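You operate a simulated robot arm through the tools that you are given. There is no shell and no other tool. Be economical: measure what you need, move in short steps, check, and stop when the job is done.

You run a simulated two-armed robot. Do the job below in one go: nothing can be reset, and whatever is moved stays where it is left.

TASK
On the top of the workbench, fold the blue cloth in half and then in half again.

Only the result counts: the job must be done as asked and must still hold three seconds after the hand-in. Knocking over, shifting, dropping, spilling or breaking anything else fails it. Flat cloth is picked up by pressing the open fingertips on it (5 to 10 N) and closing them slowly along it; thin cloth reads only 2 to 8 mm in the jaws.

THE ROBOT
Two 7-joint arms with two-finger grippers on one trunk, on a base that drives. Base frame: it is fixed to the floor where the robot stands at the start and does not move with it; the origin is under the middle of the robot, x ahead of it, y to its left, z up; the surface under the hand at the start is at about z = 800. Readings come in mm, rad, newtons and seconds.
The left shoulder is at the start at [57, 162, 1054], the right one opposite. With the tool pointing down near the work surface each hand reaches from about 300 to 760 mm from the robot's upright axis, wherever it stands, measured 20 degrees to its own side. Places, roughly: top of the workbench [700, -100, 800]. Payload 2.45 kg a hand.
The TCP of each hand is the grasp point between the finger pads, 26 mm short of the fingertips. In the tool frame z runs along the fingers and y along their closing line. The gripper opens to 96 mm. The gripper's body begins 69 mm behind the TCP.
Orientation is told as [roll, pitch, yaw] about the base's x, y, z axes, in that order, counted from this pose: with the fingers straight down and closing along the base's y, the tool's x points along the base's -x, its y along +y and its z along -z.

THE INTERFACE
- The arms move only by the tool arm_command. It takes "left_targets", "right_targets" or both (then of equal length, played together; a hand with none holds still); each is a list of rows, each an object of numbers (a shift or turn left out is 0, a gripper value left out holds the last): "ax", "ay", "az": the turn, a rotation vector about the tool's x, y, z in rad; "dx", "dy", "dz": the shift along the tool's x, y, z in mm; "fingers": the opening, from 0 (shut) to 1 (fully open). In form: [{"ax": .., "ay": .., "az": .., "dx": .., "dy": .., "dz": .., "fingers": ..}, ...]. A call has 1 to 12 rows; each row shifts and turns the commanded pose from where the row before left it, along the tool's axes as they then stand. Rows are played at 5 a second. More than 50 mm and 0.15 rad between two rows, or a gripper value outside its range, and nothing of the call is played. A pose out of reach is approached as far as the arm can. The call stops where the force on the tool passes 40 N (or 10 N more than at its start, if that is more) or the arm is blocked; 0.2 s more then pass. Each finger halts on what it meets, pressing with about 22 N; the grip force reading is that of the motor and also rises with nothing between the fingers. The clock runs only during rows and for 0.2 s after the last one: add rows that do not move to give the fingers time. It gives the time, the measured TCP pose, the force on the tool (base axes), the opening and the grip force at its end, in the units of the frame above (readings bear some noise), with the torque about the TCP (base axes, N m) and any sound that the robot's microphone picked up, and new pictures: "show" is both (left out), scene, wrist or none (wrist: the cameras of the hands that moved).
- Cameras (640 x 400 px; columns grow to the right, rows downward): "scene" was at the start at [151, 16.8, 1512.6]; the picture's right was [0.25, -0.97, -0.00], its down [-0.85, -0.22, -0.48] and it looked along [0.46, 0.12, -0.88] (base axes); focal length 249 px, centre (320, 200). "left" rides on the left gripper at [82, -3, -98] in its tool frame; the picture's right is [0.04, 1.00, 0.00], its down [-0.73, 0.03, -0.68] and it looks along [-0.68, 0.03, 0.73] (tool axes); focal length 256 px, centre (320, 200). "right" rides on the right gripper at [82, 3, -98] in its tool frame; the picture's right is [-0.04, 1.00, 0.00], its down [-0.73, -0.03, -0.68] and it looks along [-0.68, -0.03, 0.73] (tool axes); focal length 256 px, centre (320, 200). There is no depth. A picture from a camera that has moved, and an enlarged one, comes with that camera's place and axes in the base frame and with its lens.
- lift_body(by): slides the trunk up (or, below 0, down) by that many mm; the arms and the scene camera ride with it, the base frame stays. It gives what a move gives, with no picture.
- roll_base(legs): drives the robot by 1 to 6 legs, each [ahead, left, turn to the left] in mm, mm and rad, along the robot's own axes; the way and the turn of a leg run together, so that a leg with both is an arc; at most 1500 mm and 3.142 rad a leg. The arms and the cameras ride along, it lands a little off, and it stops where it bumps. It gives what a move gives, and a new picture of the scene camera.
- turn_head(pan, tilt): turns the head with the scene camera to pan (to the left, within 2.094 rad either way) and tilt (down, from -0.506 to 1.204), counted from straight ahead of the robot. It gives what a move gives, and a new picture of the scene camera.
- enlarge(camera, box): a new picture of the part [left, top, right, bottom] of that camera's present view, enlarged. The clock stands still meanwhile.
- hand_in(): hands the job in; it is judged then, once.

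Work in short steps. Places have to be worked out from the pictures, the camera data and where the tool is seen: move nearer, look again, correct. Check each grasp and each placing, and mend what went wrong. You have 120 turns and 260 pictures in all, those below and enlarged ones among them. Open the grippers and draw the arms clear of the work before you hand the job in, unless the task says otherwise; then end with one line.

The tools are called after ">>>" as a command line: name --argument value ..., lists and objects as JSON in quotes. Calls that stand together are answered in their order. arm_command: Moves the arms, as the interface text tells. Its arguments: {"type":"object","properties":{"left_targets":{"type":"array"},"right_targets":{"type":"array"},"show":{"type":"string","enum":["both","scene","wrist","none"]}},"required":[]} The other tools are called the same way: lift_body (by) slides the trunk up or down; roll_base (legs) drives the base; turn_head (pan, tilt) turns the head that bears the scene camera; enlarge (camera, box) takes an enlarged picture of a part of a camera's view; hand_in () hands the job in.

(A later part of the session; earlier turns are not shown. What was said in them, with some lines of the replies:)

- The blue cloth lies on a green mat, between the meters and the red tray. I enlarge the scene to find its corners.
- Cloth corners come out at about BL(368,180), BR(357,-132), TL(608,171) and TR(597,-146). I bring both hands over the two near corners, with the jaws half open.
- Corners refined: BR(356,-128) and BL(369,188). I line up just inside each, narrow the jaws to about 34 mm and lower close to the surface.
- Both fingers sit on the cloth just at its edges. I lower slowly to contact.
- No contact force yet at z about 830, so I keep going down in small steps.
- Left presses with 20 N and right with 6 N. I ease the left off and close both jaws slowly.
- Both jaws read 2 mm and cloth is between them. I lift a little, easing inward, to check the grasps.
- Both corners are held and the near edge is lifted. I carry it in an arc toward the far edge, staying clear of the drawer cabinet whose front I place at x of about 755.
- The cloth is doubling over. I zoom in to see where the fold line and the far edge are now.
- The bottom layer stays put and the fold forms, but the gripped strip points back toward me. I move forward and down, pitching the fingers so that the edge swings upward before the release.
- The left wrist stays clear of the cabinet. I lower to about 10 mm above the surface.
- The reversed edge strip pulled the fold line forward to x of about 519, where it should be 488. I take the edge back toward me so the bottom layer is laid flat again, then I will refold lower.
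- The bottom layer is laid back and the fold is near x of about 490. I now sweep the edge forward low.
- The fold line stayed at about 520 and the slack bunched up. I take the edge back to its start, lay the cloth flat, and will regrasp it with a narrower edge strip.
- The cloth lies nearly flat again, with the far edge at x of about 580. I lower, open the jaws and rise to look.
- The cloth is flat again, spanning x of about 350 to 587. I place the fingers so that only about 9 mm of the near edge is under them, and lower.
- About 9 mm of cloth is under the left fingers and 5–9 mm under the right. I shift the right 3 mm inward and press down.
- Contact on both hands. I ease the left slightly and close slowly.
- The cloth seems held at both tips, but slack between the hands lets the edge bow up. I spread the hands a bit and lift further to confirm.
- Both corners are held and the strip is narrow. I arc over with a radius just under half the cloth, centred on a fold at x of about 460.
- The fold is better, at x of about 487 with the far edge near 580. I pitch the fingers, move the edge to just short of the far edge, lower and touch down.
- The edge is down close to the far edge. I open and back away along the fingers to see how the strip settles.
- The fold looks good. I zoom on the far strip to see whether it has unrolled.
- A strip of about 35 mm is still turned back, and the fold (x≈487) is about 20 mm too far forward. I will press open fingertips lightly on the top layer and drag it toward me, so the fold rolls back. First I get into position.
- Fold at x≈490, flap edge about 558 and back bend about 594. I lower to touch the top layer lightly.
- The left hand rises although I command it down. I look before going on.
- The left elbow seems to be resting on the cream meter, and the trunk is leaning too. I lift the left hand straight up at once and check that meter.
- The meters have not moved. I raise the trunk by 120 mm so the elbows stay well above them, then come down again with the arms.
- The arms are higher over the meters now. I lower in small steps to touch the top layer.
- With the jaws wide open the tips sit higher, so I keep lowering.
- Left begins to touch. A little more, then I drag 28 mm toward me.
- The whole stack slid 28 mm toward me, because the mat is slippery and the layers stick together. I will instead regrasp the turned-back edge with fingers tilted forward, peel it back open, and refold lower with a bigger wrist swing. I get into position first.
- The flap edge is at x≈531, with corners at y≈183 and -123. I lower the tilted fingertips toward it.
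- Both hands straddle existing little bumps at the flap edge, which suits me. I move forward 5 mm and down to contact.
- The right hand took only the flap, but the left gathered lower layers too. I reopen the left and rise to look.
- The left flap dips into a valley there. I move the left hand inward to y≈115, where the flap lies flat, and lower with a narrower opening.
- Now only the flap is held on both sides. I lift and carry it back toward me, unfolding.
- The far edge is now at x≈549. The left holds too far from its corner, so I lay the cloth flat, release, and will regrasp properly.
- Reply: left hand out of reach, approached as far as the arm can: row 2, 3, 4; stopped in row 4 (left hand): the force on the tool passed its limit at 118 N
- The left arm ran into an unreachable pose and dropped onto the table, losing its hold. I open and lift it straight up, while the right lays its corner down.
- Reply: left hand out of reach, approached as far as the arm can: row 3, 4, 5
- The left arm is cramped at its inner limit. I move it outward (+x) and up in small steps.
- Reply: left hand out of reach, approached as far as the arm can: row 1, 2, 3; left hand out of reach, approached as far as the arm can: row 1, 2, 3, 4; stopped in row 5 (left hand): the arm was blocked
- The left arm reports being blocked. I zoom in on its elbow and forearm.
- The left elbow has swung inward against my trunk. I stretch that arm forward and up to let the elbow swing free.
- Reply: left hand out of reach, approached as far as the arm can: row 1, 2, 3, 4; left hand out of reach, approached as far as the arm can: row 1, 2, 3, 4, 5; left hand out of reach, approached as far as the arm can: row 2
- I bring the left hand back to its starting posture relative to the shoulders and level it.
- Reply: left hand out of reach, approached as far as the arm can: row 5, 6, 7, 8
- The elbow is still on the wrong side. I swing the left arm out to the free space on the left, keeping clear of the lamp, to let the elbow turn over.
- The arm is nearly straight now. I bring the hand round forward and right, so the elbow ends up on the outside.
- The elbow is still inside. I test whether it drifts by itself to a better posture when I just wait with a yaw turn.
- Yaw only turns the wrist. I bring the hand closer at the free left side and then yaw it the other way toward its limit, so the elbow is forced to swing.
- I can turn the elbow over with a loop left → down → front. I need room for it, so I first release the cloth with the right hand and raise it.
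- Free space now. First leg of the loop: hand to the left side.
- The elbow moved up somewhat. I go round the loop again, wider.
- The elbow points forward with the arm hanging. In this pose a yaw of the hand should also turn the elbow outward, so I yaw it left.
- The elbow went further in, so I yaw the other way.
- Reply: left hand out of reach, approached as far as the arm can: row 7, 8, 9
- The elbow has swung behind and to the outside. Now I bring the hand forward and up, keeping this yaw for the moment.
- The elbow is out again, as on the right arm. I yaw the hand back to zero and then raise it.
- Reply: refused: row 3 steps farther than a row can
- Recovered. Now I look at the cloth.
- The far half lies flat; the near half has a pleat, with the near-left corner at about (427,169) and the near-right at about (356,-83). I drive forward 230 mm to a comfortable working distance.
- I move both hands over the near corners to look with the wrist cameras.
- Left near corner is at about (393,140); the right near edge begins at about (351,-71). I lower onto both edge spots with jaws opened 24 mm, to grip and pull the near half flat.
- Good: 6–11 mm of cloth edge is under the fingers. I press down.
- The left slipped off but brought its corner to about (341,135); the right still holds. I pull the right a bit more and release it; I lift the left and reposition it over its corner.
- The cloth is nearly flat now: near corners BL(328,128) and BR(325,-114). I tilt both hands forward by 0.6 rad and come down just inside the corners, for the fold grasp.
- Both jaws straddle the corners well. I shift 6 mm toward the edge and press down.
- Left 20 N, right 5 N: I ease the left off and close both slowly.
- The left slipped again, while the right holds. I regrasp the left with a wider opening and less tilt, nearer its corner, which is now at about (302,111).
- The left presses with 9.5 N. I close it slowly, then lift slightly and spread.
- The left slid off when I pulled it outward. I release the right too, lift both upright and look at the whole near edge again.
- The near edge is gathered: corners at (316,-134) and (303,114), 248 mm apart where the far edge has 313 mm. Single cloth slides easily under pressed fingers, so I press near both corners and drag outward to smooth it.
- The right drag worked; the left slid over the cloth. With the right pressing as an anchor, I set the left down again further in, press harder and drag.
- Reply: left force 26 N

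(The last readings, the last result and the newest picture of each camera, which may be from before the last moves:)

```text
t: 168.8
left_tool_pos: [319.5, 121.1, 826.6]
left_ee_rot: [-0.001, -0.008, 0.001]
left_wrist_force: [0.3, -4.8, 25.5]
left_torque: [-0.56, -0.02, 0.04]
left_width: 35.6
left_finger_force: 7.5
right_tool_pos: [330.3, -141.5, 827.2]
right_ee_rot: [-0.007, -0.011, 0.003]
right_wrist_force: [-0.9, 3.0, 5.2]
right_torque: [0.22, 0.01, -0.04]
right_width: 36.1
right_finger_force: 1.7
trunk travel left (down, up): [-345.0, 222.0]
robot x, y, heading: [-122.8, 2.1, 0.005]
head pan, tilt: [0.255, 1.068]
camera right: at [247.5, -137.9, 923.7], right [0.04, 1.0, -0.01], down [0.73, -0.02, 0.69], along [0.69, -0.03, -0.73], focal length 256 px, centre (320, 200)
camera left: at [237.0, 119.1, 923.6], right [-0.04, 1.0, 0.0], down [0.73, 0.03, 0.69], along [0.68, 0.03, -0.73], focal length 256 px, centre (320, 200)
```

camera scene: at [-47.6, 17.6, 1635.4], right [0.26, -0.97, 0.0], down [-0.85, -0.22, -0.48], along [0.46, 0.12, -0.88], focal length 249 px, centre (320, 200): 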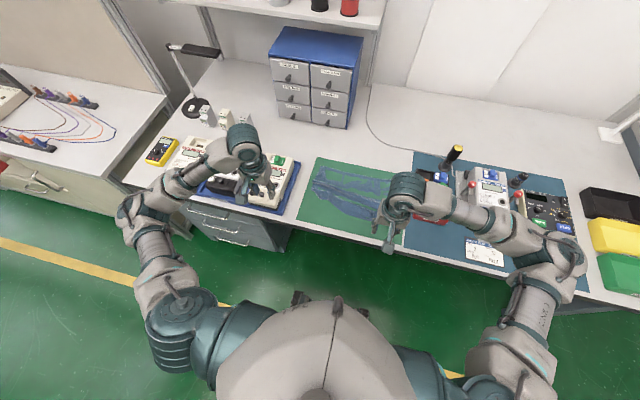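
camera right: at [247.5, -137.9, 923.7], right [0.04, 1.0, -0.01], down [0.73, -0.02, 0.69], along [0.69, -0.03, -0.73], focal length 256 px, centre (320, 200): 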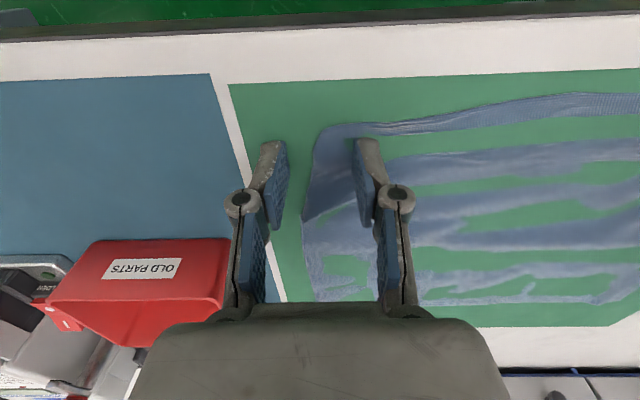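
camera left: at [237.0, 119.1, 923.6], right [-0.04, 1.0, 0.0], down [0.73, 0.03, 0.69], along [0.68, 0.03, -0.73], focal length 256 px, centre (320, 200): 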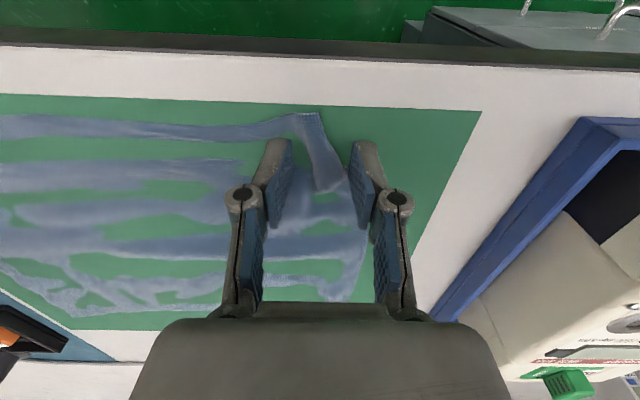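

The spread is now about 262 mm. The left stays pressed as an anchor and I do one more outward drag with the right.

>>> arm_command --left_targets '[{"dz": -0.8}, {}, {}, {}, {}, {}]' --right_targets '[{"dz": -8}, {"dy": 30, "dx": 6}, {"dz": 8}, {"dz": 0.8}, {"dz": 0.5}, {}]' --show "none"

>>> arm_command --right_targets '[{"dy": -6}, {"dy": -6}, {"dy": -6}, {"dy": -6}, {"dy": -6}, {"dy": -6}, {"dy": -6}, {}]' --show "wrist"

```text
t: 170.2
left_tool_pos: [319.3, 122.1, 826.6]
left_ee_rot: [-0.002, -0.007, -0.002]
left_wrist_force: [0.6, 0.7, 4.3]
left_torque: [-0.06, -0.03, -0.01]
left_width: 33.9
left_finger_force: 0.0
right_tool_pos: [325.7, -111.2, 826.2]
right_ee_rot: [-0.008, -0.01, 0.001]
right_wrist_force: [1.3, 0.7, 16.1]
right_torque: [0.1, -0.05, -0.01]
right_width: 33.6
right_finger_force: 0.0
trunk travel left (down, up): [-345.0, 222.0]
robot x, y, heading: [-125.8, -1.0, 0.006]
head pan, tilt: [0.255, 1.068]
```

```text
t: 172.1
left_tool_pos: [319.1, 122.2, 827.6]
left_ee_rot: [-0.002, -0.009, -0.002]
left_wrist_force: [-0.7, -1.5, 4.8]
left_torque: [-0.19, 0.07, -0.04]
left_width: 35.0
left_finger_force: 0.5
right_tool_pos: [324.1, -152.6, 826.3]
right_ee_rot: [-0.011, -0.01, 0.002]
right_wrist_force: [1.7, 4.2, 28.9]
right_torque: [0.35, -0.1, -0.06]
right_width: 37.1
right_finger_force: 7.4
trunk travel left (down, up): [-345.0, 222.0]
robot x, y, heading: [-124.6, -1.2, 0.009]
head pan, tilt: [0.255, 1.068]
camera right: at [241.9, -149.0, 922.2], right [0.04, 1.0, -0.01], down [0.73, -0.02, 0.69], along [0.69, -0.03, -0.73], focal length 256 px, centre (320, 200)
```

right: 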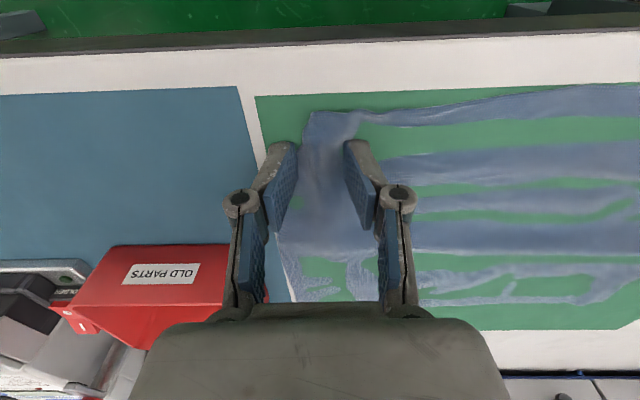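

The corners are now about (291,120) and (297,-158), well spread. I move both hands onto the near edge just inside the corners, press, close slowly and lift a little.

>>> arm_command --left_targets '[{"dz": -8}, {"dx": 26, "dy": -28}, {"dz": 7.5}, {"dz": 0.7}, {}]' --right_targets '[{"dz": -8}, {"dx": 25, "dy": 21}, {"dz": 6.5}, {"dz": 0.7}, {}]' --show "wrist"

>>> arm_command --left_targets '[{"dz": 0.4}, {"fingers": 0.32}, {"fingers": 0.28}, {"fingers": 0.24}, {"fingers": 0.2}, {"fingers": 0.16}, {"fingers": 0.12}, {"fingers": 0.08}, {"fingers": 0.04}, {"fingers": 0.0}, {}, {}]' --right_targets '[{"dz": 0.4}, {"fingers": 0.32}, {"fingers": 0.28}, {"fingers": 0.24}, {"fingers": 0.2}, {"fingers": 0.16}, {"fingers": 0.12}, {"fingers": 0.08}, {"fingers": 0.04}, {"fingers": 0.0}, {}, {}]' --show "none"

>>> arm_command --left_targets '[{"dz": -8, "dy": -2}, {"dz": -12, "dx": -3}, {"dz": -15, "dx": -10}, {}]' --right_targets '[{"dz": -8, "dy": 2}, {"dz": -12, "dx": -3}, {"dz": -15, "dx": -10}, {}]' --show "both"

```text
t: 173.2
left_tool_pos: [292.2, 93.5, 828.6]
left_ee_rot: [-0.002, -0.01, -0.001]
left_wrist_force: [-0.3, -0.2, 7.6]
left_torque: [-0.06, 0.0, -0.01]
left_width: 34.0
left_finger_force: 0.3
right_tool_pos: [301.1, -134.1, 826.2]
right_ee_rot: [-0.008, -0.012, 0.003]
right_wrist_force: [1.3, 0.0, 8.8]
right_torque: [0.06, -0.02, -0.04]
right_width: 34.6
right_finger_force: 0.1
trunk travel left (down, up): [-345.0, 222.0]
robot x, y, heading: [-126.8, -1.8, -0.0]
head pan, tilt: [0.255, 1.068]
camera right: at [217.5, -129.6, 923.2], right [0.04, 1.0, -0.01], down [0.73, -0.02, 0.69], along [0.69, -0.03, -0.73], focal length 256 px, centre (320, 200)
camera left: at [210.7, 90.8, 924.3], right [-0.04, 1.0, 0.0], down [0.73, 0.03, 0.69], along [0.68, 0.02, -0.73], focal length 256 px, centre (320, 200)
```

right: 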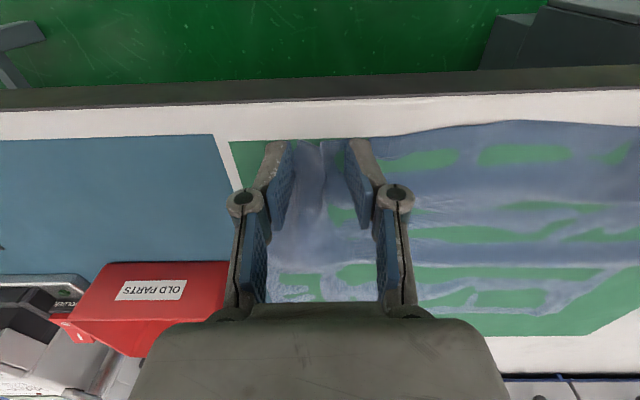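
left: 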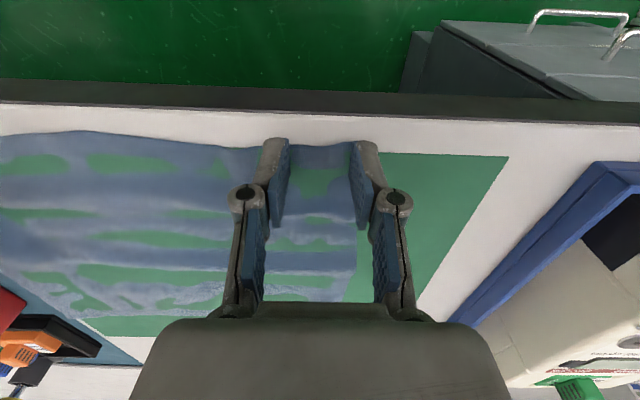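

```text
t: 175.8
left_tool_pos: [292.1, 91.3, 827.9]
left_ee_rot: [-0.003, -0.008, -0.003]
left_wrist_force: [-1.4, -12.3, 23.3]
left_torque: [-0.43, 0.05, 0.03]
left_width: 7.2
left_finger_force: 21.7
right_tool_pos: [300.9, -134.5, 827.1]
right_ee_rot: [-0.007, -0.01, 0.001]
right_wrist_force: [0.4, 11.5, 17.8]
right_torque: [0.32, -0.04, -0.08]
right_width: 2.4
right_finger_force: 21.7
trunk travel left (down, up): [-345.0, 222.0]
robot x, y, heading: [-122.8, -1.2, 0.006]
head pan, tilt: [0.255, 1.068]
```

```text
t: 176.8
left_tool_pos: [306.7, 92.3, 859.9]
left_ee_rot: [0.0, -0.008, 0.0]
left_wrist_force: [0.3, -6.1, -0.4]
left_torque: [-0.19, -0.01, 0.04]
left_width: 7.5
left_finger_force: 22.2
right_tool_pos: [312.9, -132.5, 859.6]
right_ee_rot: [-0.01, -0.008, 0.001]
right_wrist_force: [-0.3, 5.7, 0.3]
right_torque: [0.17, -0.04, -0.01]
right_width: 2.6
right_finger_force: 24.0
trunk travel left (down, up): [-345.0, 222.0]
robot x, y, heading: [-123.3, 2.4, 0.004]
head pan, tilt: [0.255, 1.068]
camera scene: at [-46.3, 15.8, 1635.3], right [0.26, -0.97, 0.0], down [-0.85, -0.22, -0.48], along [0.46, 0.12, -0.88], focal length 249 px, centre (320, 200)
camera right: at [231.1, -127.9, 956.1], right [0.04, 1.0, -0.01], down [0.73, -0.02, 0.69], along [0.68, -0.03, -0.73], focal length 256 px, centre (320, 200)
camera left: at [224.3, 89.4, 957.8], right [-0.04, 1.0, 0.0], down [0.73, 0.03, 0.68], along [0.68, 0.03, -0.73], focal length 256 px, centre (320, 200)
```

scene: 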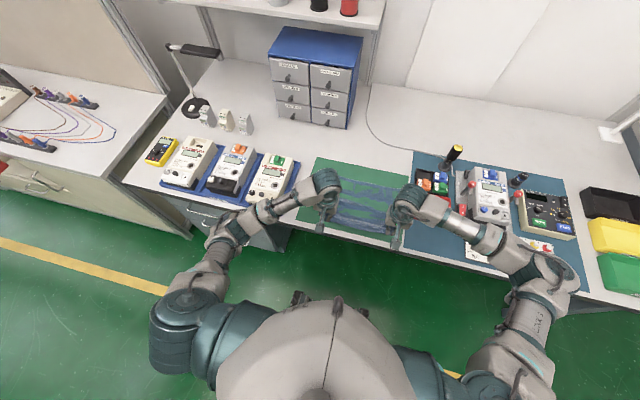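
right: 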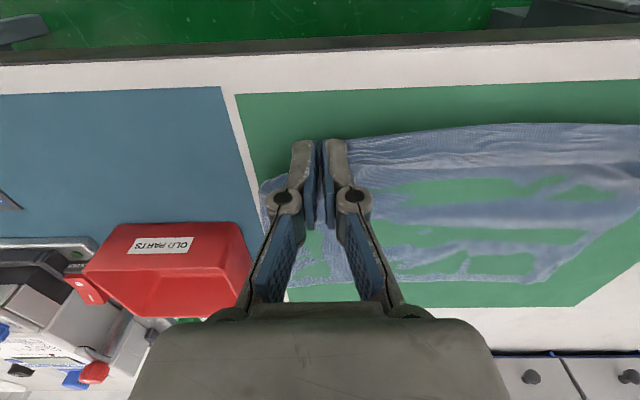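
left: 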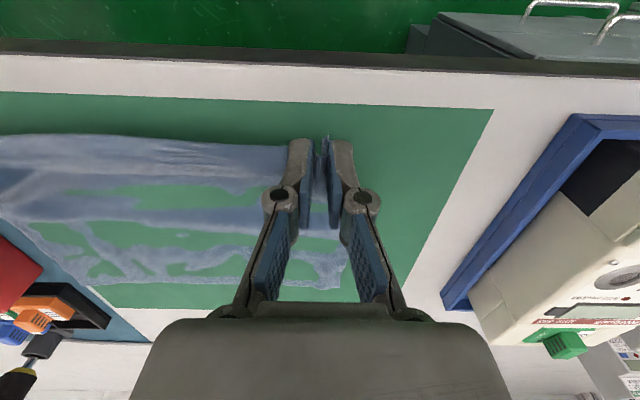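

Both corners are held firmly; the far edge lies straight at x≈514, so the fold belongs at x≈395. I do a low arc with a wrist swing, then lower just short of the far edge.

>>> arm_command --left_targets '[{"dx": -25, "dz": -20}, {"dx": -24, "dz": -14}, {"dx": -39, "dz": -10}, {"dx": -39, "dz": 10}, {"dx": -21, "dz": 18}, {"dx": -15, "dz": 18}, {"ay": 0.12}, {"ay": 0.12}, {"ay": 0.12}, {"ay": 0.12}, {"ay": 0.12}, {}]' --right_targets '[{"dx": -25, "dz": -20}, {"dx": -24, "dz": -14}, {"dx": -39, "dz": -10}, {"dx": -39, "dz": 10}, {"dx": -21, "dz": 18}, {"dx": -15, "dz": 18}, {"ay": 0.12}, {"ay": 0.12}, {"ay": 0.12}, {"ay": 0.12}, {"ay": 0.12}, {}]' --show "none"

>>> arm_command --left_targets '[{"dx": -21, "dz": -4.7}, {"dx": -21, "dz": -4.7}, {}]' --right_targets '[{"dx": -21, "dz": -4.7}, {"dx": -21, "dz": -4.7}, {}]' --show "wrist"

>>> enlarge --camera "scene" --box '[270, 120, 430, 250]'

```text
t: 179.4
left_tool_pos: [431.0, 115.2, 874.3]
left_ee_rot: [-0.006, 0.596, -0.009]
left_wrist_force: [-1.7, -21.3, 2.4]
left_torque: [-0.57, 0.04, 0.1]
left_width: 3.4
left_finger_force: 22.3
left hand out of reach, approached as far as the arm can: row 10, 11
right_tool_pos: [423.2, -132.8, 887.9]
right_ee_rot: [-0.003, 0.593, 0.001]
right_wrist_force: [1.5, 20.7, -2.6]
right_torque: [0.44, -0.05, -0.4]
right_width: 2.6
right_finger_force: 22.0
right hand out of reach, approached as far as the arm can: row 10, 11
trunk travel left (down, up): [-345.0, 222.0]
robot x, y, heading: [-124.2, -4.3, 0.006]
head pan, tilt: [0.255, 1.068]
```

```text
t: 180.2
left_tool_pos: [434.0, 120.8, 873.9]
left_ee_rot: [0.001, 0.592, 0.001]
left_wrist_force: [0.3, 0.4, -0.2]
left_torque: [0.02, -0.01, -0.03]
left_width: 0.1
left_finger_force: 21.9
left hand out of reach, approached as far as the arm can: row 1, 2
right_tool_pos: [437.3, -136.5, 884.0]
right_ee_rot: [-0.013, 0.594, -0.008]
right_wrist_force: [-1.3, 0.2, -0.5]
right_torque: [0.01, 0.01, 0.0]
right_width: 4.4
right_finger_force: 26.3
right hand out of reach, approached as far as the arm can: row 1, 2
trunk travel left (down, up): [-345.0, 222.0]
robot x, y, heading: [-125.5, 0.2, 0.006]
head pan, tilt: [0.255, 1.068]
camera right: at [424.6, -132.1, 1010.3], right [0.03, 1.0, -0.03], down [0.99, -0.03, 0.15], along [0.15, -0.04, -0.99], focal length 256 px, centre (320, 200)
camera left: at [421.3, 119.6, 1000.7], right [-0.03, 1.0, 0.02], down [0.99, 0.03, 0.15], along [0.15, 0.03, -0.99], focal length 256 px, centre (320, 200)
```

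right: 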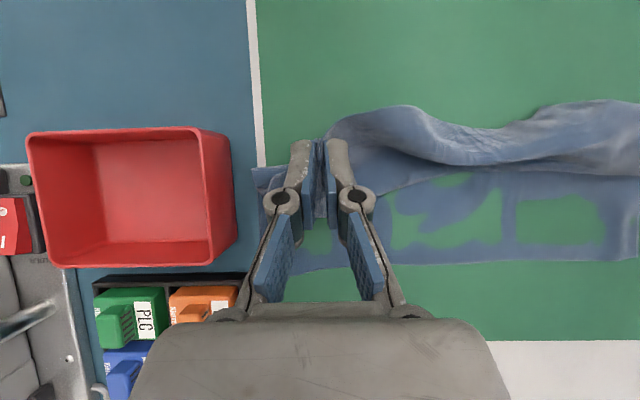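
left: 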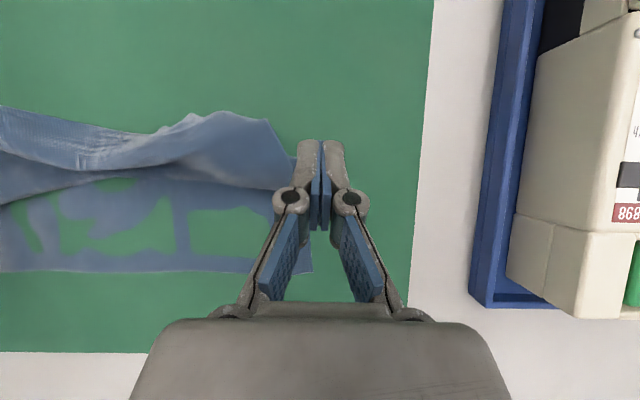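

```text
3.08 times, centred on (350, 185) of scene
camera zoom: at [-44.0, 15.4, 1635.3], right [0.26, -0.97, 0.0], down [-0.85, -0.22, -0.48], along [0.46, 0.12, -0.88], focal length 767 px, centre (228, 246)
```

zoom: 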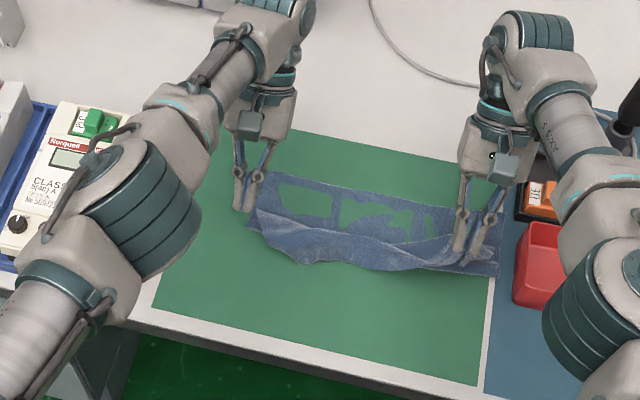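

At pitch 0.6 the target was out of reach, and the left slipped off; the right still holds. I reduce the pitch so the right can finish its fold, and lift the left to regrasp its loose corner.

>>> arm_command --left_targets '[{"ay": -0.1, "dz": -12, "fingers": 0.35}, {"ay": -0.1, "dz": -12}, {"ay": -0.1, "dz": -12}, {"ay": -0.1, "dx": 30}, {"ay": -0.1, "dx": 40}, {"ay": -0.1, "dx": 40}, {}]' --right_targets '[{"ay": -0.1}, {"ay": -0.1}, {"ay": -0.1}, {"ay": -0.1}, {}, {}, {}]' --show "wrist"

>>> enlarge --camera "scene" --box '[270, 120, 430, 250]'

```text
t: 181.8
left_tool_pos: [336.8, 122.2, 927.7]
left_ee_rot: [-0.002, -0.006, 0.0]
left_wrist_force: [1.5, -1.1, 0.1]
left_torque: [0.02, 0.02, 0.02]
left_width: 33.7
left_finger_force: 0.0
right_tool_pos: [433.9, -133.1, 882.6]
right_ee_rot: [-0.01, 0.193, 0.0]
right_wrist_force: [2.7, 0.0, 2.3]
right_torque: [0.04, 0.0, 0.02]
right_width: 3.7
right_finger_force: 20.9
trunk travel left (down, up): [-345.0, 222.0]
robot x, y, heading: [-122.5, 1.4, 0.013]
head pan, tilt: [0.255, 1.068]
camera right: at [372.0, -129.7, 994.6], right [0.04, 1.0, -0.02], down [0.85, -0.02, 0.53], along [0.53, -0.03, -0.85], focal length 256 px, centre (320, 200)
camera left: at [255.4, 121.0, 1024.2], right [-0.04, 1.0, 0.0], down [0.73, 0.03, 0.68], along [0.68, 0.03, -0.73], focal length 256 px, centre (320, 200)
```

right: 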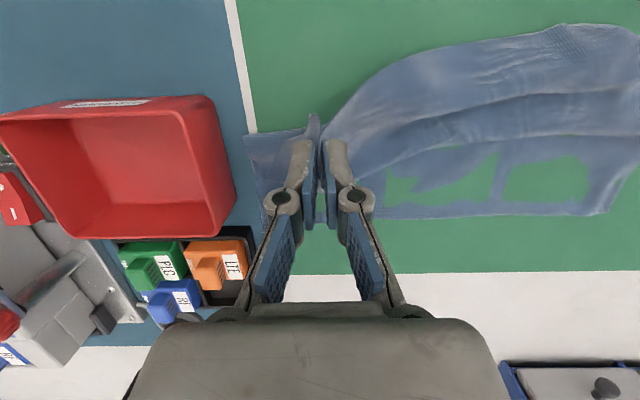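
left: 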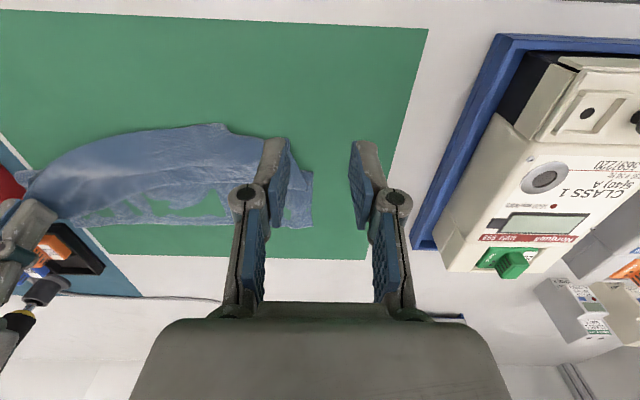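

```text
3.08 times, centred on (350, 185) of scene
camera zoom: at [-44.6, 18.0, 1635.2], right [0.26, -0.97, 0.0], down [-0.85, -0.23, -0.48], along [0.46, 0.12, -0.88], focal length 767 px, centre (228, 246)
```

zoom: 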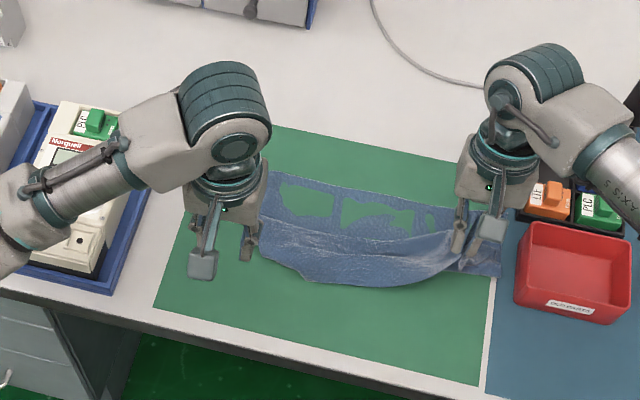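

Right first: I lay its corner down near the far edge and release it, then look for the left corner.

>>> arm_command --left_targets '[{"dx": 20, "dy": 20}, {"dx": 20, "dy": 10}, {}, {}, {}, {}, {}, {}, {}, {}]' --right_targets '[{"dx": -26, "dz": 8.2}, {"dx": -26, "dz": 8.2}, {"dx": -26, "dz": 8.2}, {"dx": -2, "dz": 9}, {}, {"fingers": 0.15}, {"fingers": 0.35}, {"dz": -25}, {"dz": -45}, {"dz": -45, "dy": -20}]' --show "both"

>>> enlarge --camera "scene" --box '[270, 120, 430, 250]'

>>> enlarge --camera "left" --box '[0, 100, 360, 280]'

```text
t: 184.1
left_tool_pos: [295.3, 155.3, 924.8]
left_ee_rot: [-0.002, -0.006, -0.001]
left_wrist_force: [0.6, 0.2, -0.7]
left_torque: [0.04, 0.0, 0.02]
left_width: 33.5
left_finger_force: 0.0
right_tool_pos: [528.0, -152.8, 948.4]
right_ee_rot: [-0.009, 0.192, 0.0]
right_wrist_force: [-0.7, -0.5, -0.1]
right_torque: [-0.01, -0.02, -0.04]
right_width: 33.5
right_finger_force: 0.1
trunk travel left (down, up): [-345.0, 222.0]
robot x, y, heading: [-125.5, 2.6, 0.006]
head pan, tilt: [0.255, 1.068]
camera scene: at [-45.9, 18.3, 1635.4], right [0.26, -0.97, 0.0], down [-0.85, -0.23, -0.48], along [0.46, 0.12, -0.88], focal length 249 px, centre (320, 200)
camera right: at [465.9, -149.1, 1059.4], right [0.04, 1.0, -0.02], down [0.85, -0.02, 0.53], along [0.53, -0.03, -0.85], focal length 256 px, centre (320, 200)
camera left: at [213.1, 152.8, 1023.2], right [-0.04, 1.0, 0.0], down [0.73, 0.03, 0.68], along [0.68, 0.02, -0.73], focal length 256 px, centre (320, 200)
```

scene: 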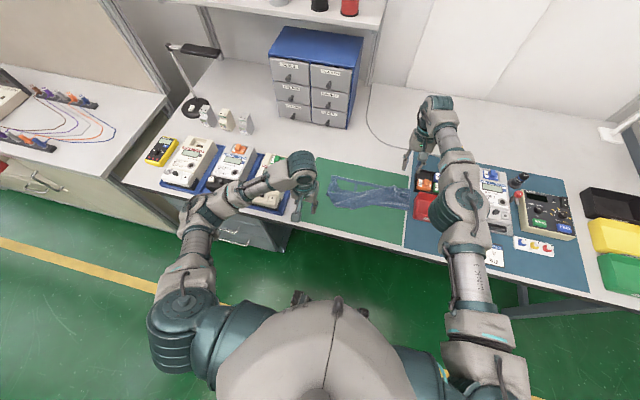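
right: 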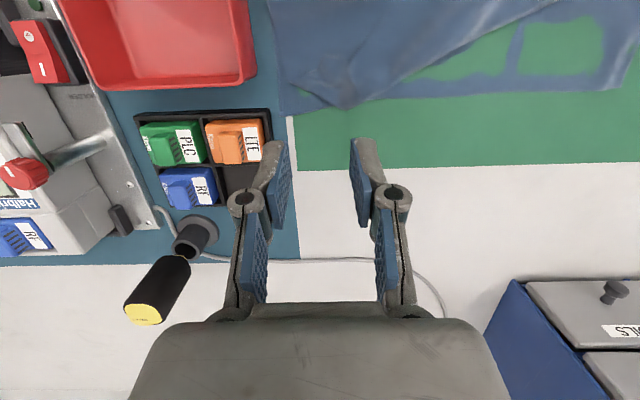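
left: 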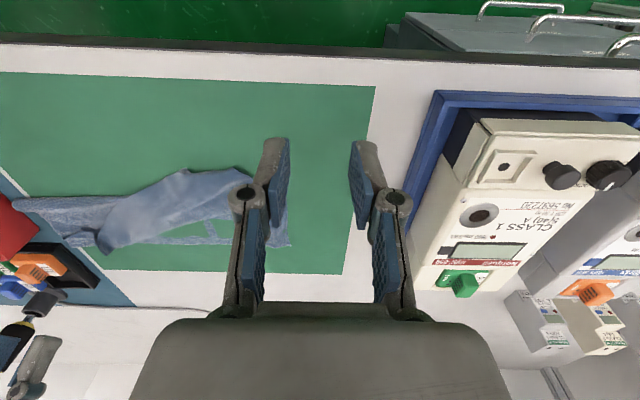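

```text
3.08 times, centred on (350, 185) of scene
camera zoom: at [-45.9, 18.3, 1635.4], right [0.26, -0.97, 0.0], down [-0.85, -0.23, -0.48], along [0.46, 0.12, -0.88], focal length 767 px, centre (228, 246)
```

zoom: 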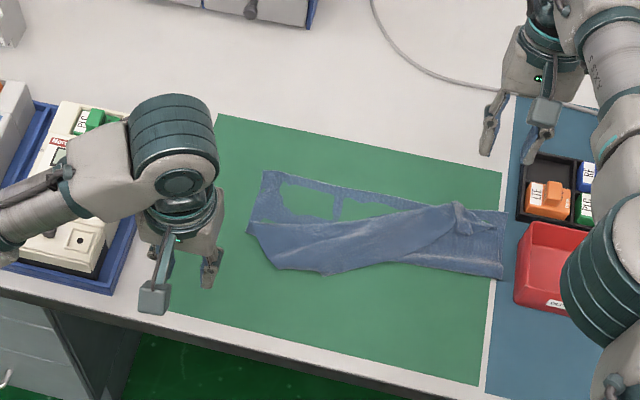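

```text
1.78 times, centred on (180, 190) of left
camera zoom: at [213.1, 152.8, 1023.2], right [-0.04, 1.0, 0.0], down [0.73, 0.03, 0.68], along [0.68, 0.02, -0.73], focal length 455 px, centre (569, 218)
```

zoom: 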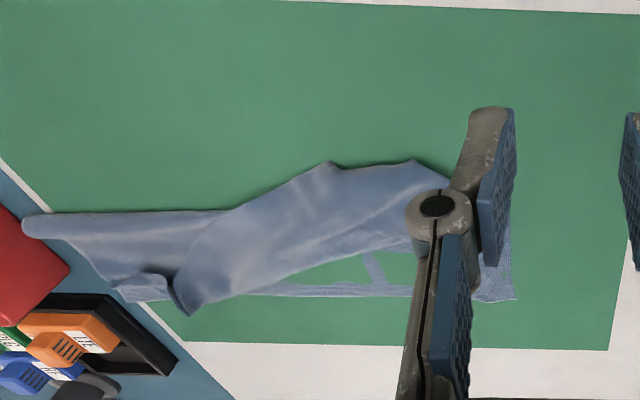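

Right side is folded. The loose left corner of the top layer lies at about (435,97), about 75 mm short of the far-left corner (511,115). I bring the left hand over it.

>>> arm_command --left_targets '[{"dx": -45, "dy": -20}, {"dx": -45, "dy": -20}, {"dx": -42, "dy": -25, "fingers": 0.3}, {"dz": 40}, {"dz": 40}, {}]' --show "wrist"

>>> enlarge --camera "left" --box '[180, 60, 460, 230]'

```text
t: 185.4
left_tool_pos: [430.0, 87.6, 847.1]
left_ee_rot: [-0.001, -0.007, -0.001]
left_wrist_force: [0.9, -0.8, 0.0]
left_torque: [0.01, 0.0, 0.01]
left_width: 28.8
left_finger_force: 0.1
right_tool_pos: [528.8, -154.2, 947.0]
right_ee_rot: [-0.009, 0.192, 0.001]
right_wrist_force: [-0.2, 1.0, 0.0]
right_torque: [0.0, 0.02, -0.02]
right_width: 33.5
right_finger_force: 0.0
trunk travel left (down, up): [-345.0, 222.0]
robot x, y, heading: [-127.6, 2.7, 0.009]
head pan, tilt: [0.255, 1.068]
camera left: at [347.9, 86.3, 944.7], right [-0.04, 1.0, 0.0], down [0.73, 0.03, 0.68], along [0.68, 0.02, -0.73], focal length 256 px, centre (320, 200)
```

left: 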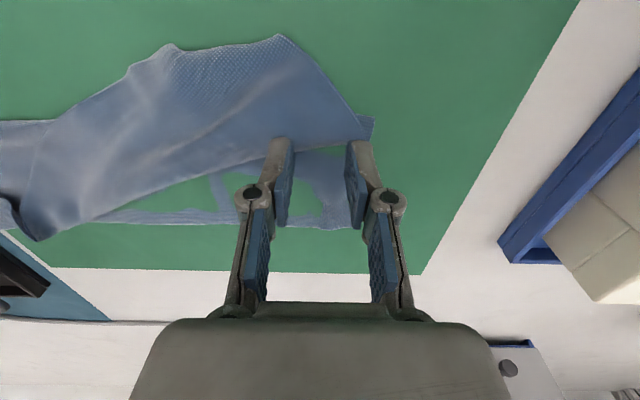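

```text
2.29 times, centred on (320, 145) of left
camera zoom: at [347.9, 86.3, 944.7], right [-0.04, 1.0, 0.0], down [0.73, 0.03, 0.68], along [0.68, 0.02, -0.73], focal length 585 px, centre (320, 326)
```

zoom: 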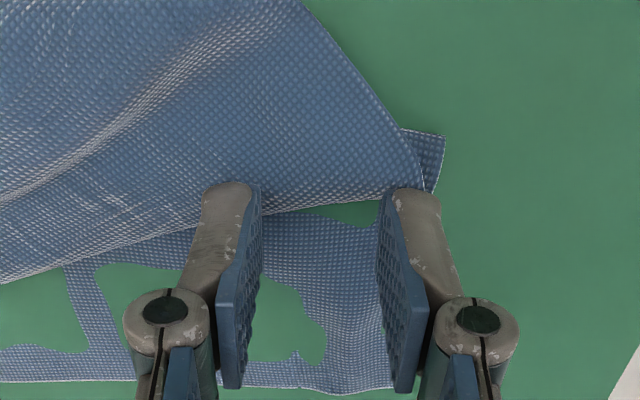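

A very clear view: the top corner is at (427,116) with its edge facing forward. I pinch the edge just inside that corner with a light press, then lift a little.

>>> arm_command --left_targets '[{"dx": 2, "dy": 4, "dz": 8}, {"dz": 8}, {"dz": 2.5}, {"fingers": 0.26}, {"fingers": 0.22}, {"fingers": 0.18}, {"fingers": 0.14}, {"fingers": 0.1}, {"fingers": 0.06}, {"fingers": 0.0}, {}, {}]' --show "none"

>>> arm_command --left_targets '[{"dz": -8}, {"dz": -12, "dx": -5}, {"dz": -10, "dx": -10}, {}]' --show "wrist"

>>> enlarge --camera "left" --box '[180, 60, 460, 230]'

```text
t: 188.1
left_tool_pos: [427.5, 90.1, 828.3]
left_ee_rot: [-0.002, -0.007, -0.002]
left_wrist_force: [0.4, -0.8, 1.0]
left_torque: [0.02, 0.04, -0.01]
left_width: 2.3
left_finger_force: 20.5
right_tool_pos: [529.0, -154.5, 947.3]
right_ee_rot: [-0.008, 0.192, 0.0]
right_wrist_force: [-0.9, -0.3, 0.3]
right_torque: [0.03, 0.01, 0.01]
right_width: 33.4
right_finger_force: 0.0
trunk travel left (down, up): [-345.0, 222.0]
robot x, y, heading: [-123.9, 1.0, 0.003]
head pan, tilt: [0.255, 1.068]
```

```text
t: 189.1
left_tool_pos: [442.5, 92.2, 858.0]
left_ee_rot: [-0.003, -0.007, 0.0]
left_wrist_force: [0.3, 0.1, 1.5]
left_torque: [0.02, 0.01, -0.01]
left_width: 1.4
left_finger_force: 20.2
right_tool_pos: [530.1, -154.9, 947.4]
right_ee_rot: [-0.008, 0.191, 0.001]
right_wrist_force: [-1.1, 0.0, 0.6]
right_torque: [0.03, 0.0, -0.02]
right_width: 33.4
right_finger_force: 0.2
trunk travel left (down, up): [-345.0, 222.0]
robot x, y, heading: [-127.8, 2.5, 0.006]
head pan, tilt: [0.255, 1.068]
camera left: at [360.9, 90.0, 955.8], right [-0.04, 1.0, 0.0], down [0.73, 0.03, 0.68], along [0.68, 0.02, -0.73], focal length 256 px, centre (320, 200)
```

left: 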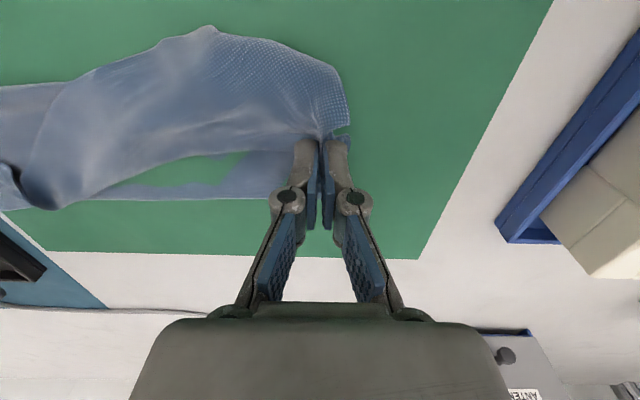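

```text
2.29 times, centred on (320, 145) of left
camera zoom: at [360.9, 90.0, 955.8], right [-0.04, 1.0, 0.0], down [0.73, 0.03, 0.68], along [0.68, 0.02, -0.73], focal length 585 px, centre (320, 326)
```

zoom: 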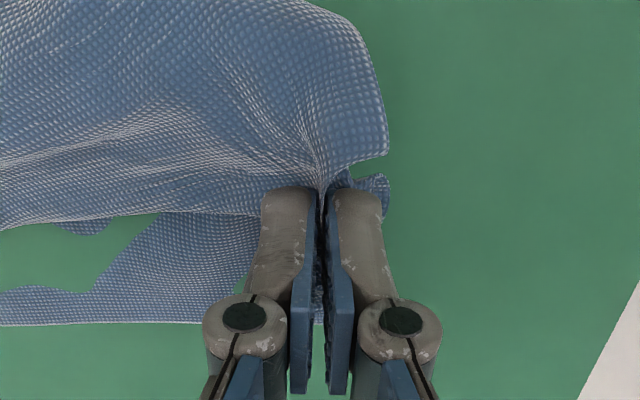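

Cloth is in the jaws. I carry it forward to the far-left corner, lower and release.

>>> arm_command --left_targets '[{"dx": -22, "dy": 2, "dz": -5}, {"dx": -22, "dy": 3}, {"dx": -16, "dy": 3, "dz": 12}, {"dz": 16}, {"dz": 3}, {"fingers": 0.15}, {"fingers": 0.35}, {}, {"dz": -30}, {"dz": -45}, {"dz": -40, "dy": 40}, {"dy": 45}]' --show "scene"

>>> enlarge --camera "scene" --box '[290, 140, 410, 230]'

```text
refused: row 11 steps farther than a row can; nothing moved
```

```text
4.44 times, centred on (350, 185) of scene
camera zoom: at [-44.3, 16.6, 1635.3], right [0.26, -0.97, 0.0], down [-0.85, -0.22, -0.48], along [0.46, 0.12, -0.88], focal length 1108 px, centre (187, 267)
```

zoom: 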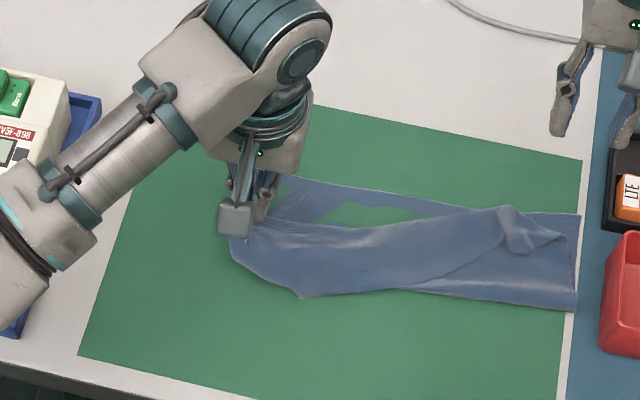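

That row step was too long, so nothing moved; I repeat it with a shorter last leg.

>>> arm_command --left_targets '[{"dx": -22, "dy": 2, "dz": -5}, {"dx": -22, "dy": 3}, {"dx": -16, "dy": 3, "dz": 12}, {"dz": 16}, {"dz": 3}, {"fingers": 0.15}, {"fingers": 0.35}, {}, {"dz": -30}, {"dz": -45}, {"dz": -30, "dy": 35}, {"dy": 45}]' --show "scene"

>>> enlarge --camera "scene" --box '[290, 140, 410, 230]'

```text
t: 191.7
left_tool_pos: [503.3, 182.7, 938.3]
left_ee_rot: [-0.004, -0.004, -0.004]
left_wrist_force: [-0.5, -0.8, 0.4]
left_torque: [-0.03, -0.02, -0.03]
left_width: 33.5
left_finger_force: 0.1
right_tool_pos: [529.6, -153.5, 946.7]
right_ee_rot: [-0.011, 0.193, -0.001]
right_wrist_force: [-1.0, 0.1, 0.8]
right_torque: [-0.06, 0.0, -0.01]
right_width: 33.3
right_finger_force: 0.1
trunk travel left (down, up): [-345.0, 222.0]
robot x, y, heading: [-127.6, 1.1, 0.006]
head pan, tilt: [0.255, 1.068]
camera scene: at [-43.7, 20.3, 1635.2], right [0.26, -0.97, 0.0], down [-0.85, -0.23, -0.48], along [0.46, 0.12, -0.88], focal length 249 px, centre (320, 200)
```

scene: 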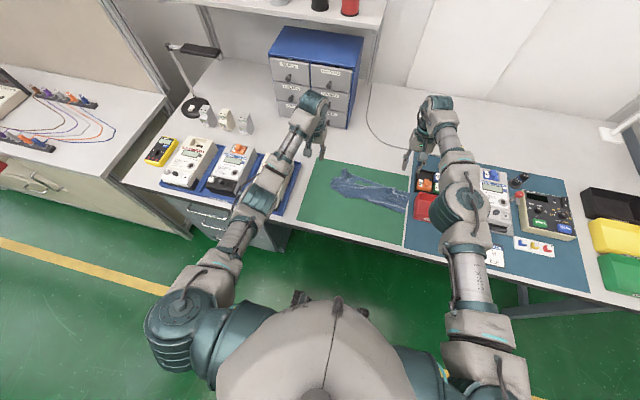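

```text
4.44 times, centred on (350, 185) of scene
camera zoom: at [-43.7, 20.3, 1635.2], right [0.26, -0.97, 0.0], down [-0.85, -0.23, -0.48], along [0.46, 0.12, -0.88], focal length 1108 px, centre (187, 267)
```

zoom: 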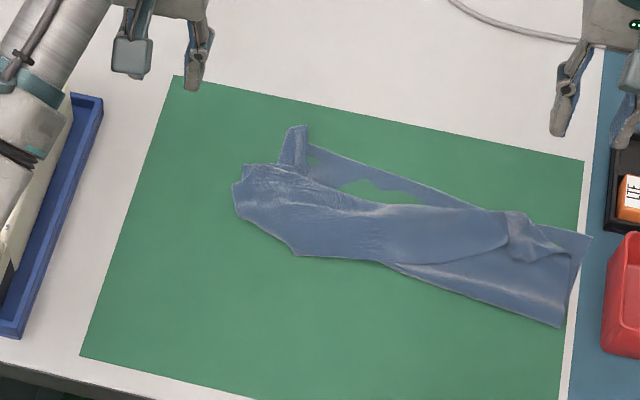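

The strip is now folded in half lengthwise, roughly. For the second fold I use the right hand: it grips the right end at about (466,-165) and carries it over to the left end at about (500,90). I clear the left arm, approach and grip.

>>> arm_command --left_targets '[{"dz": -40}, {"dx": 45}, {"dx": 45}, {"dx": 45}, {"dx": 45}, {"dx": 20}, {}, {}, {}]' --right_targets '[{"ay": -0.1}, {"ay": -0.09, "fingers": 0.42}, {"dx": 32, "dy": -3}, {"dx": 32, "dy": -3}, {"dz": 40}, {"dz": 40}, {"dz": 30}, {"dz": 7}, {}]' --show "wrist"

>>> arm_command --right_targets '[{"dz": 1.5}, {"dz": 1}, {}]' --show "none"

```text
t: 193.7
left_tool_pos: [302.9, 181.2, 976.6]
left_ee_rot: [-0.001, -0.008, -0.003]
left_wrist_force: [-0.2, 0.3, 0.0]
left_torque: [0.01, 0.01, -0.01]
left_width: 33.5
left_finger_force: 0.0
right_tool_pos: [464.9, -161.1, 832.1]
right_ee_rot: [-0.009, 0.003, 0.002]
right_wrist_force: [-0.6, -0.7, -0.2]
right_torque: [-0.01, 0.03, 0.02]
right_width: 40.5
right_finger_force: 0.1
trunk travel left (down, up): [-345.0, 222.0]
robot x, y, heading: [-124.9, 3.1, 0.001]
head pan, tilt: [0.255, 1.068]
camera right: at [382.3, -157.0, 928.7], right [0.04, 1.0, -0.01], down [0.73, -0.02, 0.68], along [0.68, -0.03, -0.73], focal length 256 px, centre (320, 200)
camera left: at [220.1, 178.8, 1074.7], right [-0.04, 1.0, 0.0], down [0.73, 0.03, 0.68], along [0.68, 0.02, -0.73], focal length 256 px, centre (320, 200)
```

right: 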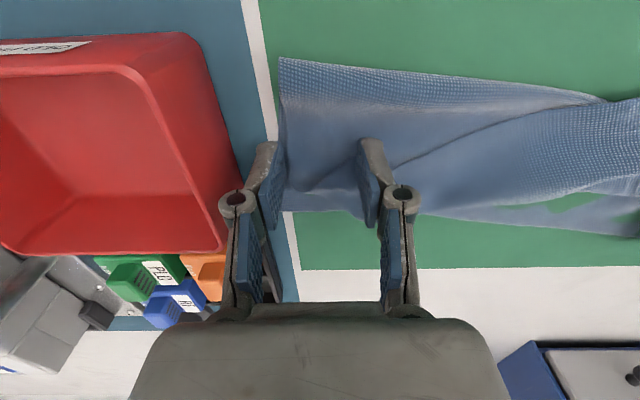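
left: 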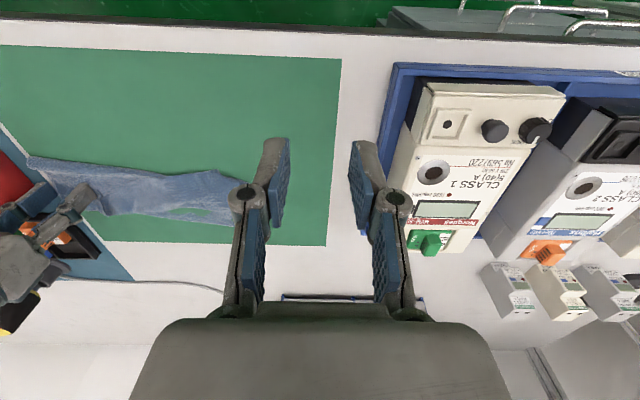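

```text
t: 194.4
left_tool_pos: [302.8, 179.8, 977.6]
left_ee_rot: [-0.001, -0.007, -0.001]
left_wrist_force: [0.4, 0.6, -0.4]
left_torque: [0.03, -0.03, -0.01]
left_width: 33.4
left_finger_force: 0.2
right_tool_pos: [463.1, -161.8, 828.3]
right_ee_rot: [-0.008, 0.001, 0.001]
right_wrist_force: [0.7, -0.2, -0.3]
right_torque: [0.04, 0.0, -0.04]
right_width: 40.3
right_finger_force: 0.2
trunk travel left (down, up): [-345.0, 222.0]
robot x, y, heading: [-125.7, 2.2, 0.006]
head pan, tilt: [0.255, 1.068]
```

Well placed over the end, clear of the red tray. I press a little more, close slowly and lift.

>>> arm_command --right_targets '[{"dz": 1.5}, {"dz": 1.2}, {}]' --show "none"

>>> arm_command --right_targets '[{"dz": 0.5}, {"fingers": 0.37}, {"fingers": 0.33}, {"fingers": 0.28}, {"fingers": 0.24}, {"fingers": 0.2}, {"fingers": 0.16}, {"fingers": 0.12}, {"fingers": 0.08}, {"fingers": 0.0}, {}, {}]' --show "none"

>>> arm_command --right_targets '[{"dz": -8}, {"dz": -15, "dy": 4}, {"dz": -20, "dy": 10}, {}]' --show "wrist"

```text
t: 195.2
left_tool_pos: [300.4, 180.1, 977.2]
left_ee_rot: [-0.003, -0.008, -0.002]
left_wrist_force: [0.2, 1.1, 0.3]
left_torque: [0.02, 0.0, 0.01]
left_width: 33.5
left_finger_force: 0.1
right_tool_pos: [463.0, -160.7, 826.2]
right_ee_rot: [-0.009, 0.0, 0.001]
right_wrist_force: [1.1, -0.5, 6.2]
right_torque: [0.23, -0.1, -0.03]
right_width: 40.4
right_finger_force: 0.3
trunk travel left (down, up): [-345.0, 222.0]
robot x, y, heading: [-127.2, 1.6, 0.005]
head pan, tilt: [0.255, 1.068]
```

```text
t: 197.8
left_tool_pos: [301.7, 180.9, 977.7]
left_ee_rot: [-0.002, -0.008, -0.001]
left_wrist_force: [-0.1, -0.5, -0.5]
left_torque: [0.0, 0.01, -0.01]
left_width: 33.7
left_finger_force: 0.2
right_tool_pos: [463.7, -162.5, 827.3]
right_ee_rot: [-0.009, -0.001, 0.002]
right_wrist_force: [2.2, -3.0, 25.1]
right_torque: [0.04, -0.18, -0.04]
right_width: 3.2
right_finger_force: 22.5
trunk travel left (down, up): [-345.0, 222.0]
robot x, y, heading: [-126.8, -0.3, 0.005]
head pan, tilt: [0.255, 1.068]
```

```text
t: 198.8
left_tool_pos: [301.8, 181.1, 976.7]
left_ee_rot: [-0.002, -0.004, -0.001]
left_wrist_force: [1.5, -0.1, -0.5]
left_torque: [0.04, -0.02, 0.0]
left_width: 33.7
left_finger_force: 0.0
right_tool_pos: [461.5, -145.5, 869.3]
right_ee_rot: [-0.01, 0.003, 0.003]
right_wrist_force: [-0.9, -0.6, -0.3]
right_torque: [-0.11, 0.01, 0.01]
right_width: 2.5
right_finger_force: 20.2
trunk travel left (down, up): [-345.0, 222.0]
robot x, y, heading: [-123.7, 0.8, 0.0]
head pan, tilt: [0.255, 1.068]
camera right: at [380.3, -140.7, 966.8], right [0.04, 1.0, -0.01], down [0.74, -0.02, 0.68], along [0.68, -0.03, -0.74], focal length 256 px, centre (320, 200)
```

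right: 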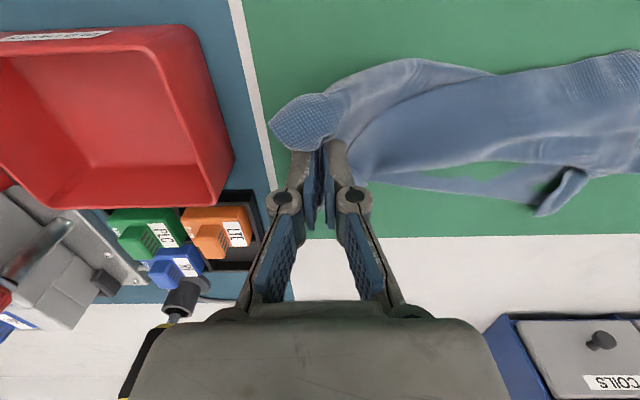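

All layers of the end are held. I carry it over to the left end, lower, release and retreat, then look.

>>> arm_command --right_targets '[{"dy": 40, "dz": -20, "dx": -5}, {"dy": 45, "dz": -10, "dx": -5}, {"dy": 46, "dx": -6}, {"dy": 46, "dz": 8, "dx": -6}, {"dy": 32, "dz": 22, "dx": -6}, {"dy": 15, "dz": 25, "dx": -6}, {"dz": 8}, {}, {"fingers": 0.15}, {"fingers": 0.35}, {"dz": -35}, {"dz": -48}]' --show "none"

>>> arm_command --right_targets '[{"dz": -30, "dy": -30}, {"dy": -45}, {"dy": -45}, {"dy": -45}, {"dx": 45}, {"dx": 45}, {}]' --show "wrist"

>>> enlarge --camera "scene" --box '[290, 140, 410, 230]'

```text
t: 201.4
left_tool_pos: [301.6, 178.4, 978.2]
left_ee_rot: [-0.002, -0.008, -0.003]
left_wrist_force: [0.1, 0.2, 0.1]
left_torque: [0.02, -0.05, -0.02]
left_width: 33.8
left_finger_force: 0.1
right_tool_pos: [485.7, 63.0, 933.4]
right_ee_rot: [-0.01, 0.002, 0.001]
right_wrist_force: [-0.4, -0.1, 0.6]
right_torque: [0.03, 0.0, -0.01]
right_width: 33.6
right_finger_force: 0.1
right hand out of reach, approached as far as the arm can: row 6
trunk travel left (down, up): [-345.0, 222.0]
robot x, y, heading: [-123.1, 0.1, 0.007]
head pan, tilt: [0.255, 1.068]
```

```text
t: 203.1
left_tool_pos: [302.5, 181.2, 976.7]
left_ee_rot: [-0.001, -0.004, -0.002]
left_wrist_force: [-0.6, -0.8, -0.2]
left_torque: [0.04, -0.02, 0.01]
left_width: 33.4
left_finger_force: 0.1
right_tool_pos: [398.9, -101.8, 963.4]
right_ee_rot: [-0.007, 0.004, 0.001]
right_wrist_force: [0.1, 0.1, -0.4]
right_torque: [-0.03, 0.01, 0.0]
right_width: 33.5
right_finger_force: 0.0
trunk travel left (down, up): [-345.0, 222.0]
robot x, y, heading: [-124.2, 1.0, 0.007]
head pan, tilt: [0.255, 1.068]
camera right: at [316.8, -97.6, 1061.0], right [0.04, 1.0, -0.01], down [0.74, -0.02, 0.68], along [0.68, -0.03, -0.74], focal length 256 px, centre (320, 200)
```

right: 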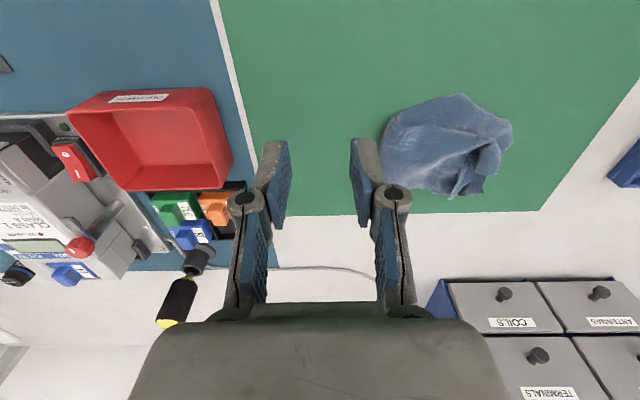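

```text
4.44 times, centred on (350, 185) of scene
camera zoom: at [-44.7, 17.1, 1635.2], right [0.26, -0.97, 0.0], down [-0.85, -0.22, -0.48], along [0.46, 0.12, -0.88], focal length 1108 px, centre (187, 267)
```

zoom: 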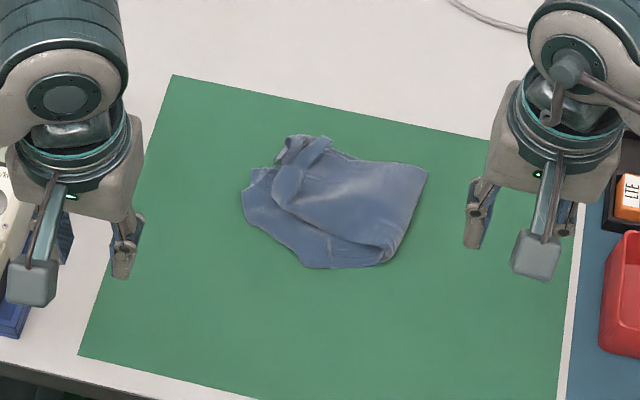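

The cloth is now folded in half and in half again into a compact packet on the bench. Both grippers are open and clear, and nothing else has moved. I hand it in.

>>> hand_in

```text
The job is handed in.
```

I folded the blue cloth in half and then in half again and handed the job in. The layers are only roughly aligned, because it took several regrasps and refolds. In the last pictures the packet looks compact on the workbench, both grippers are open and clear, and I saw nothing else shifted, though the left elbow briefly rested on a meter and the left hand once hit the bench.
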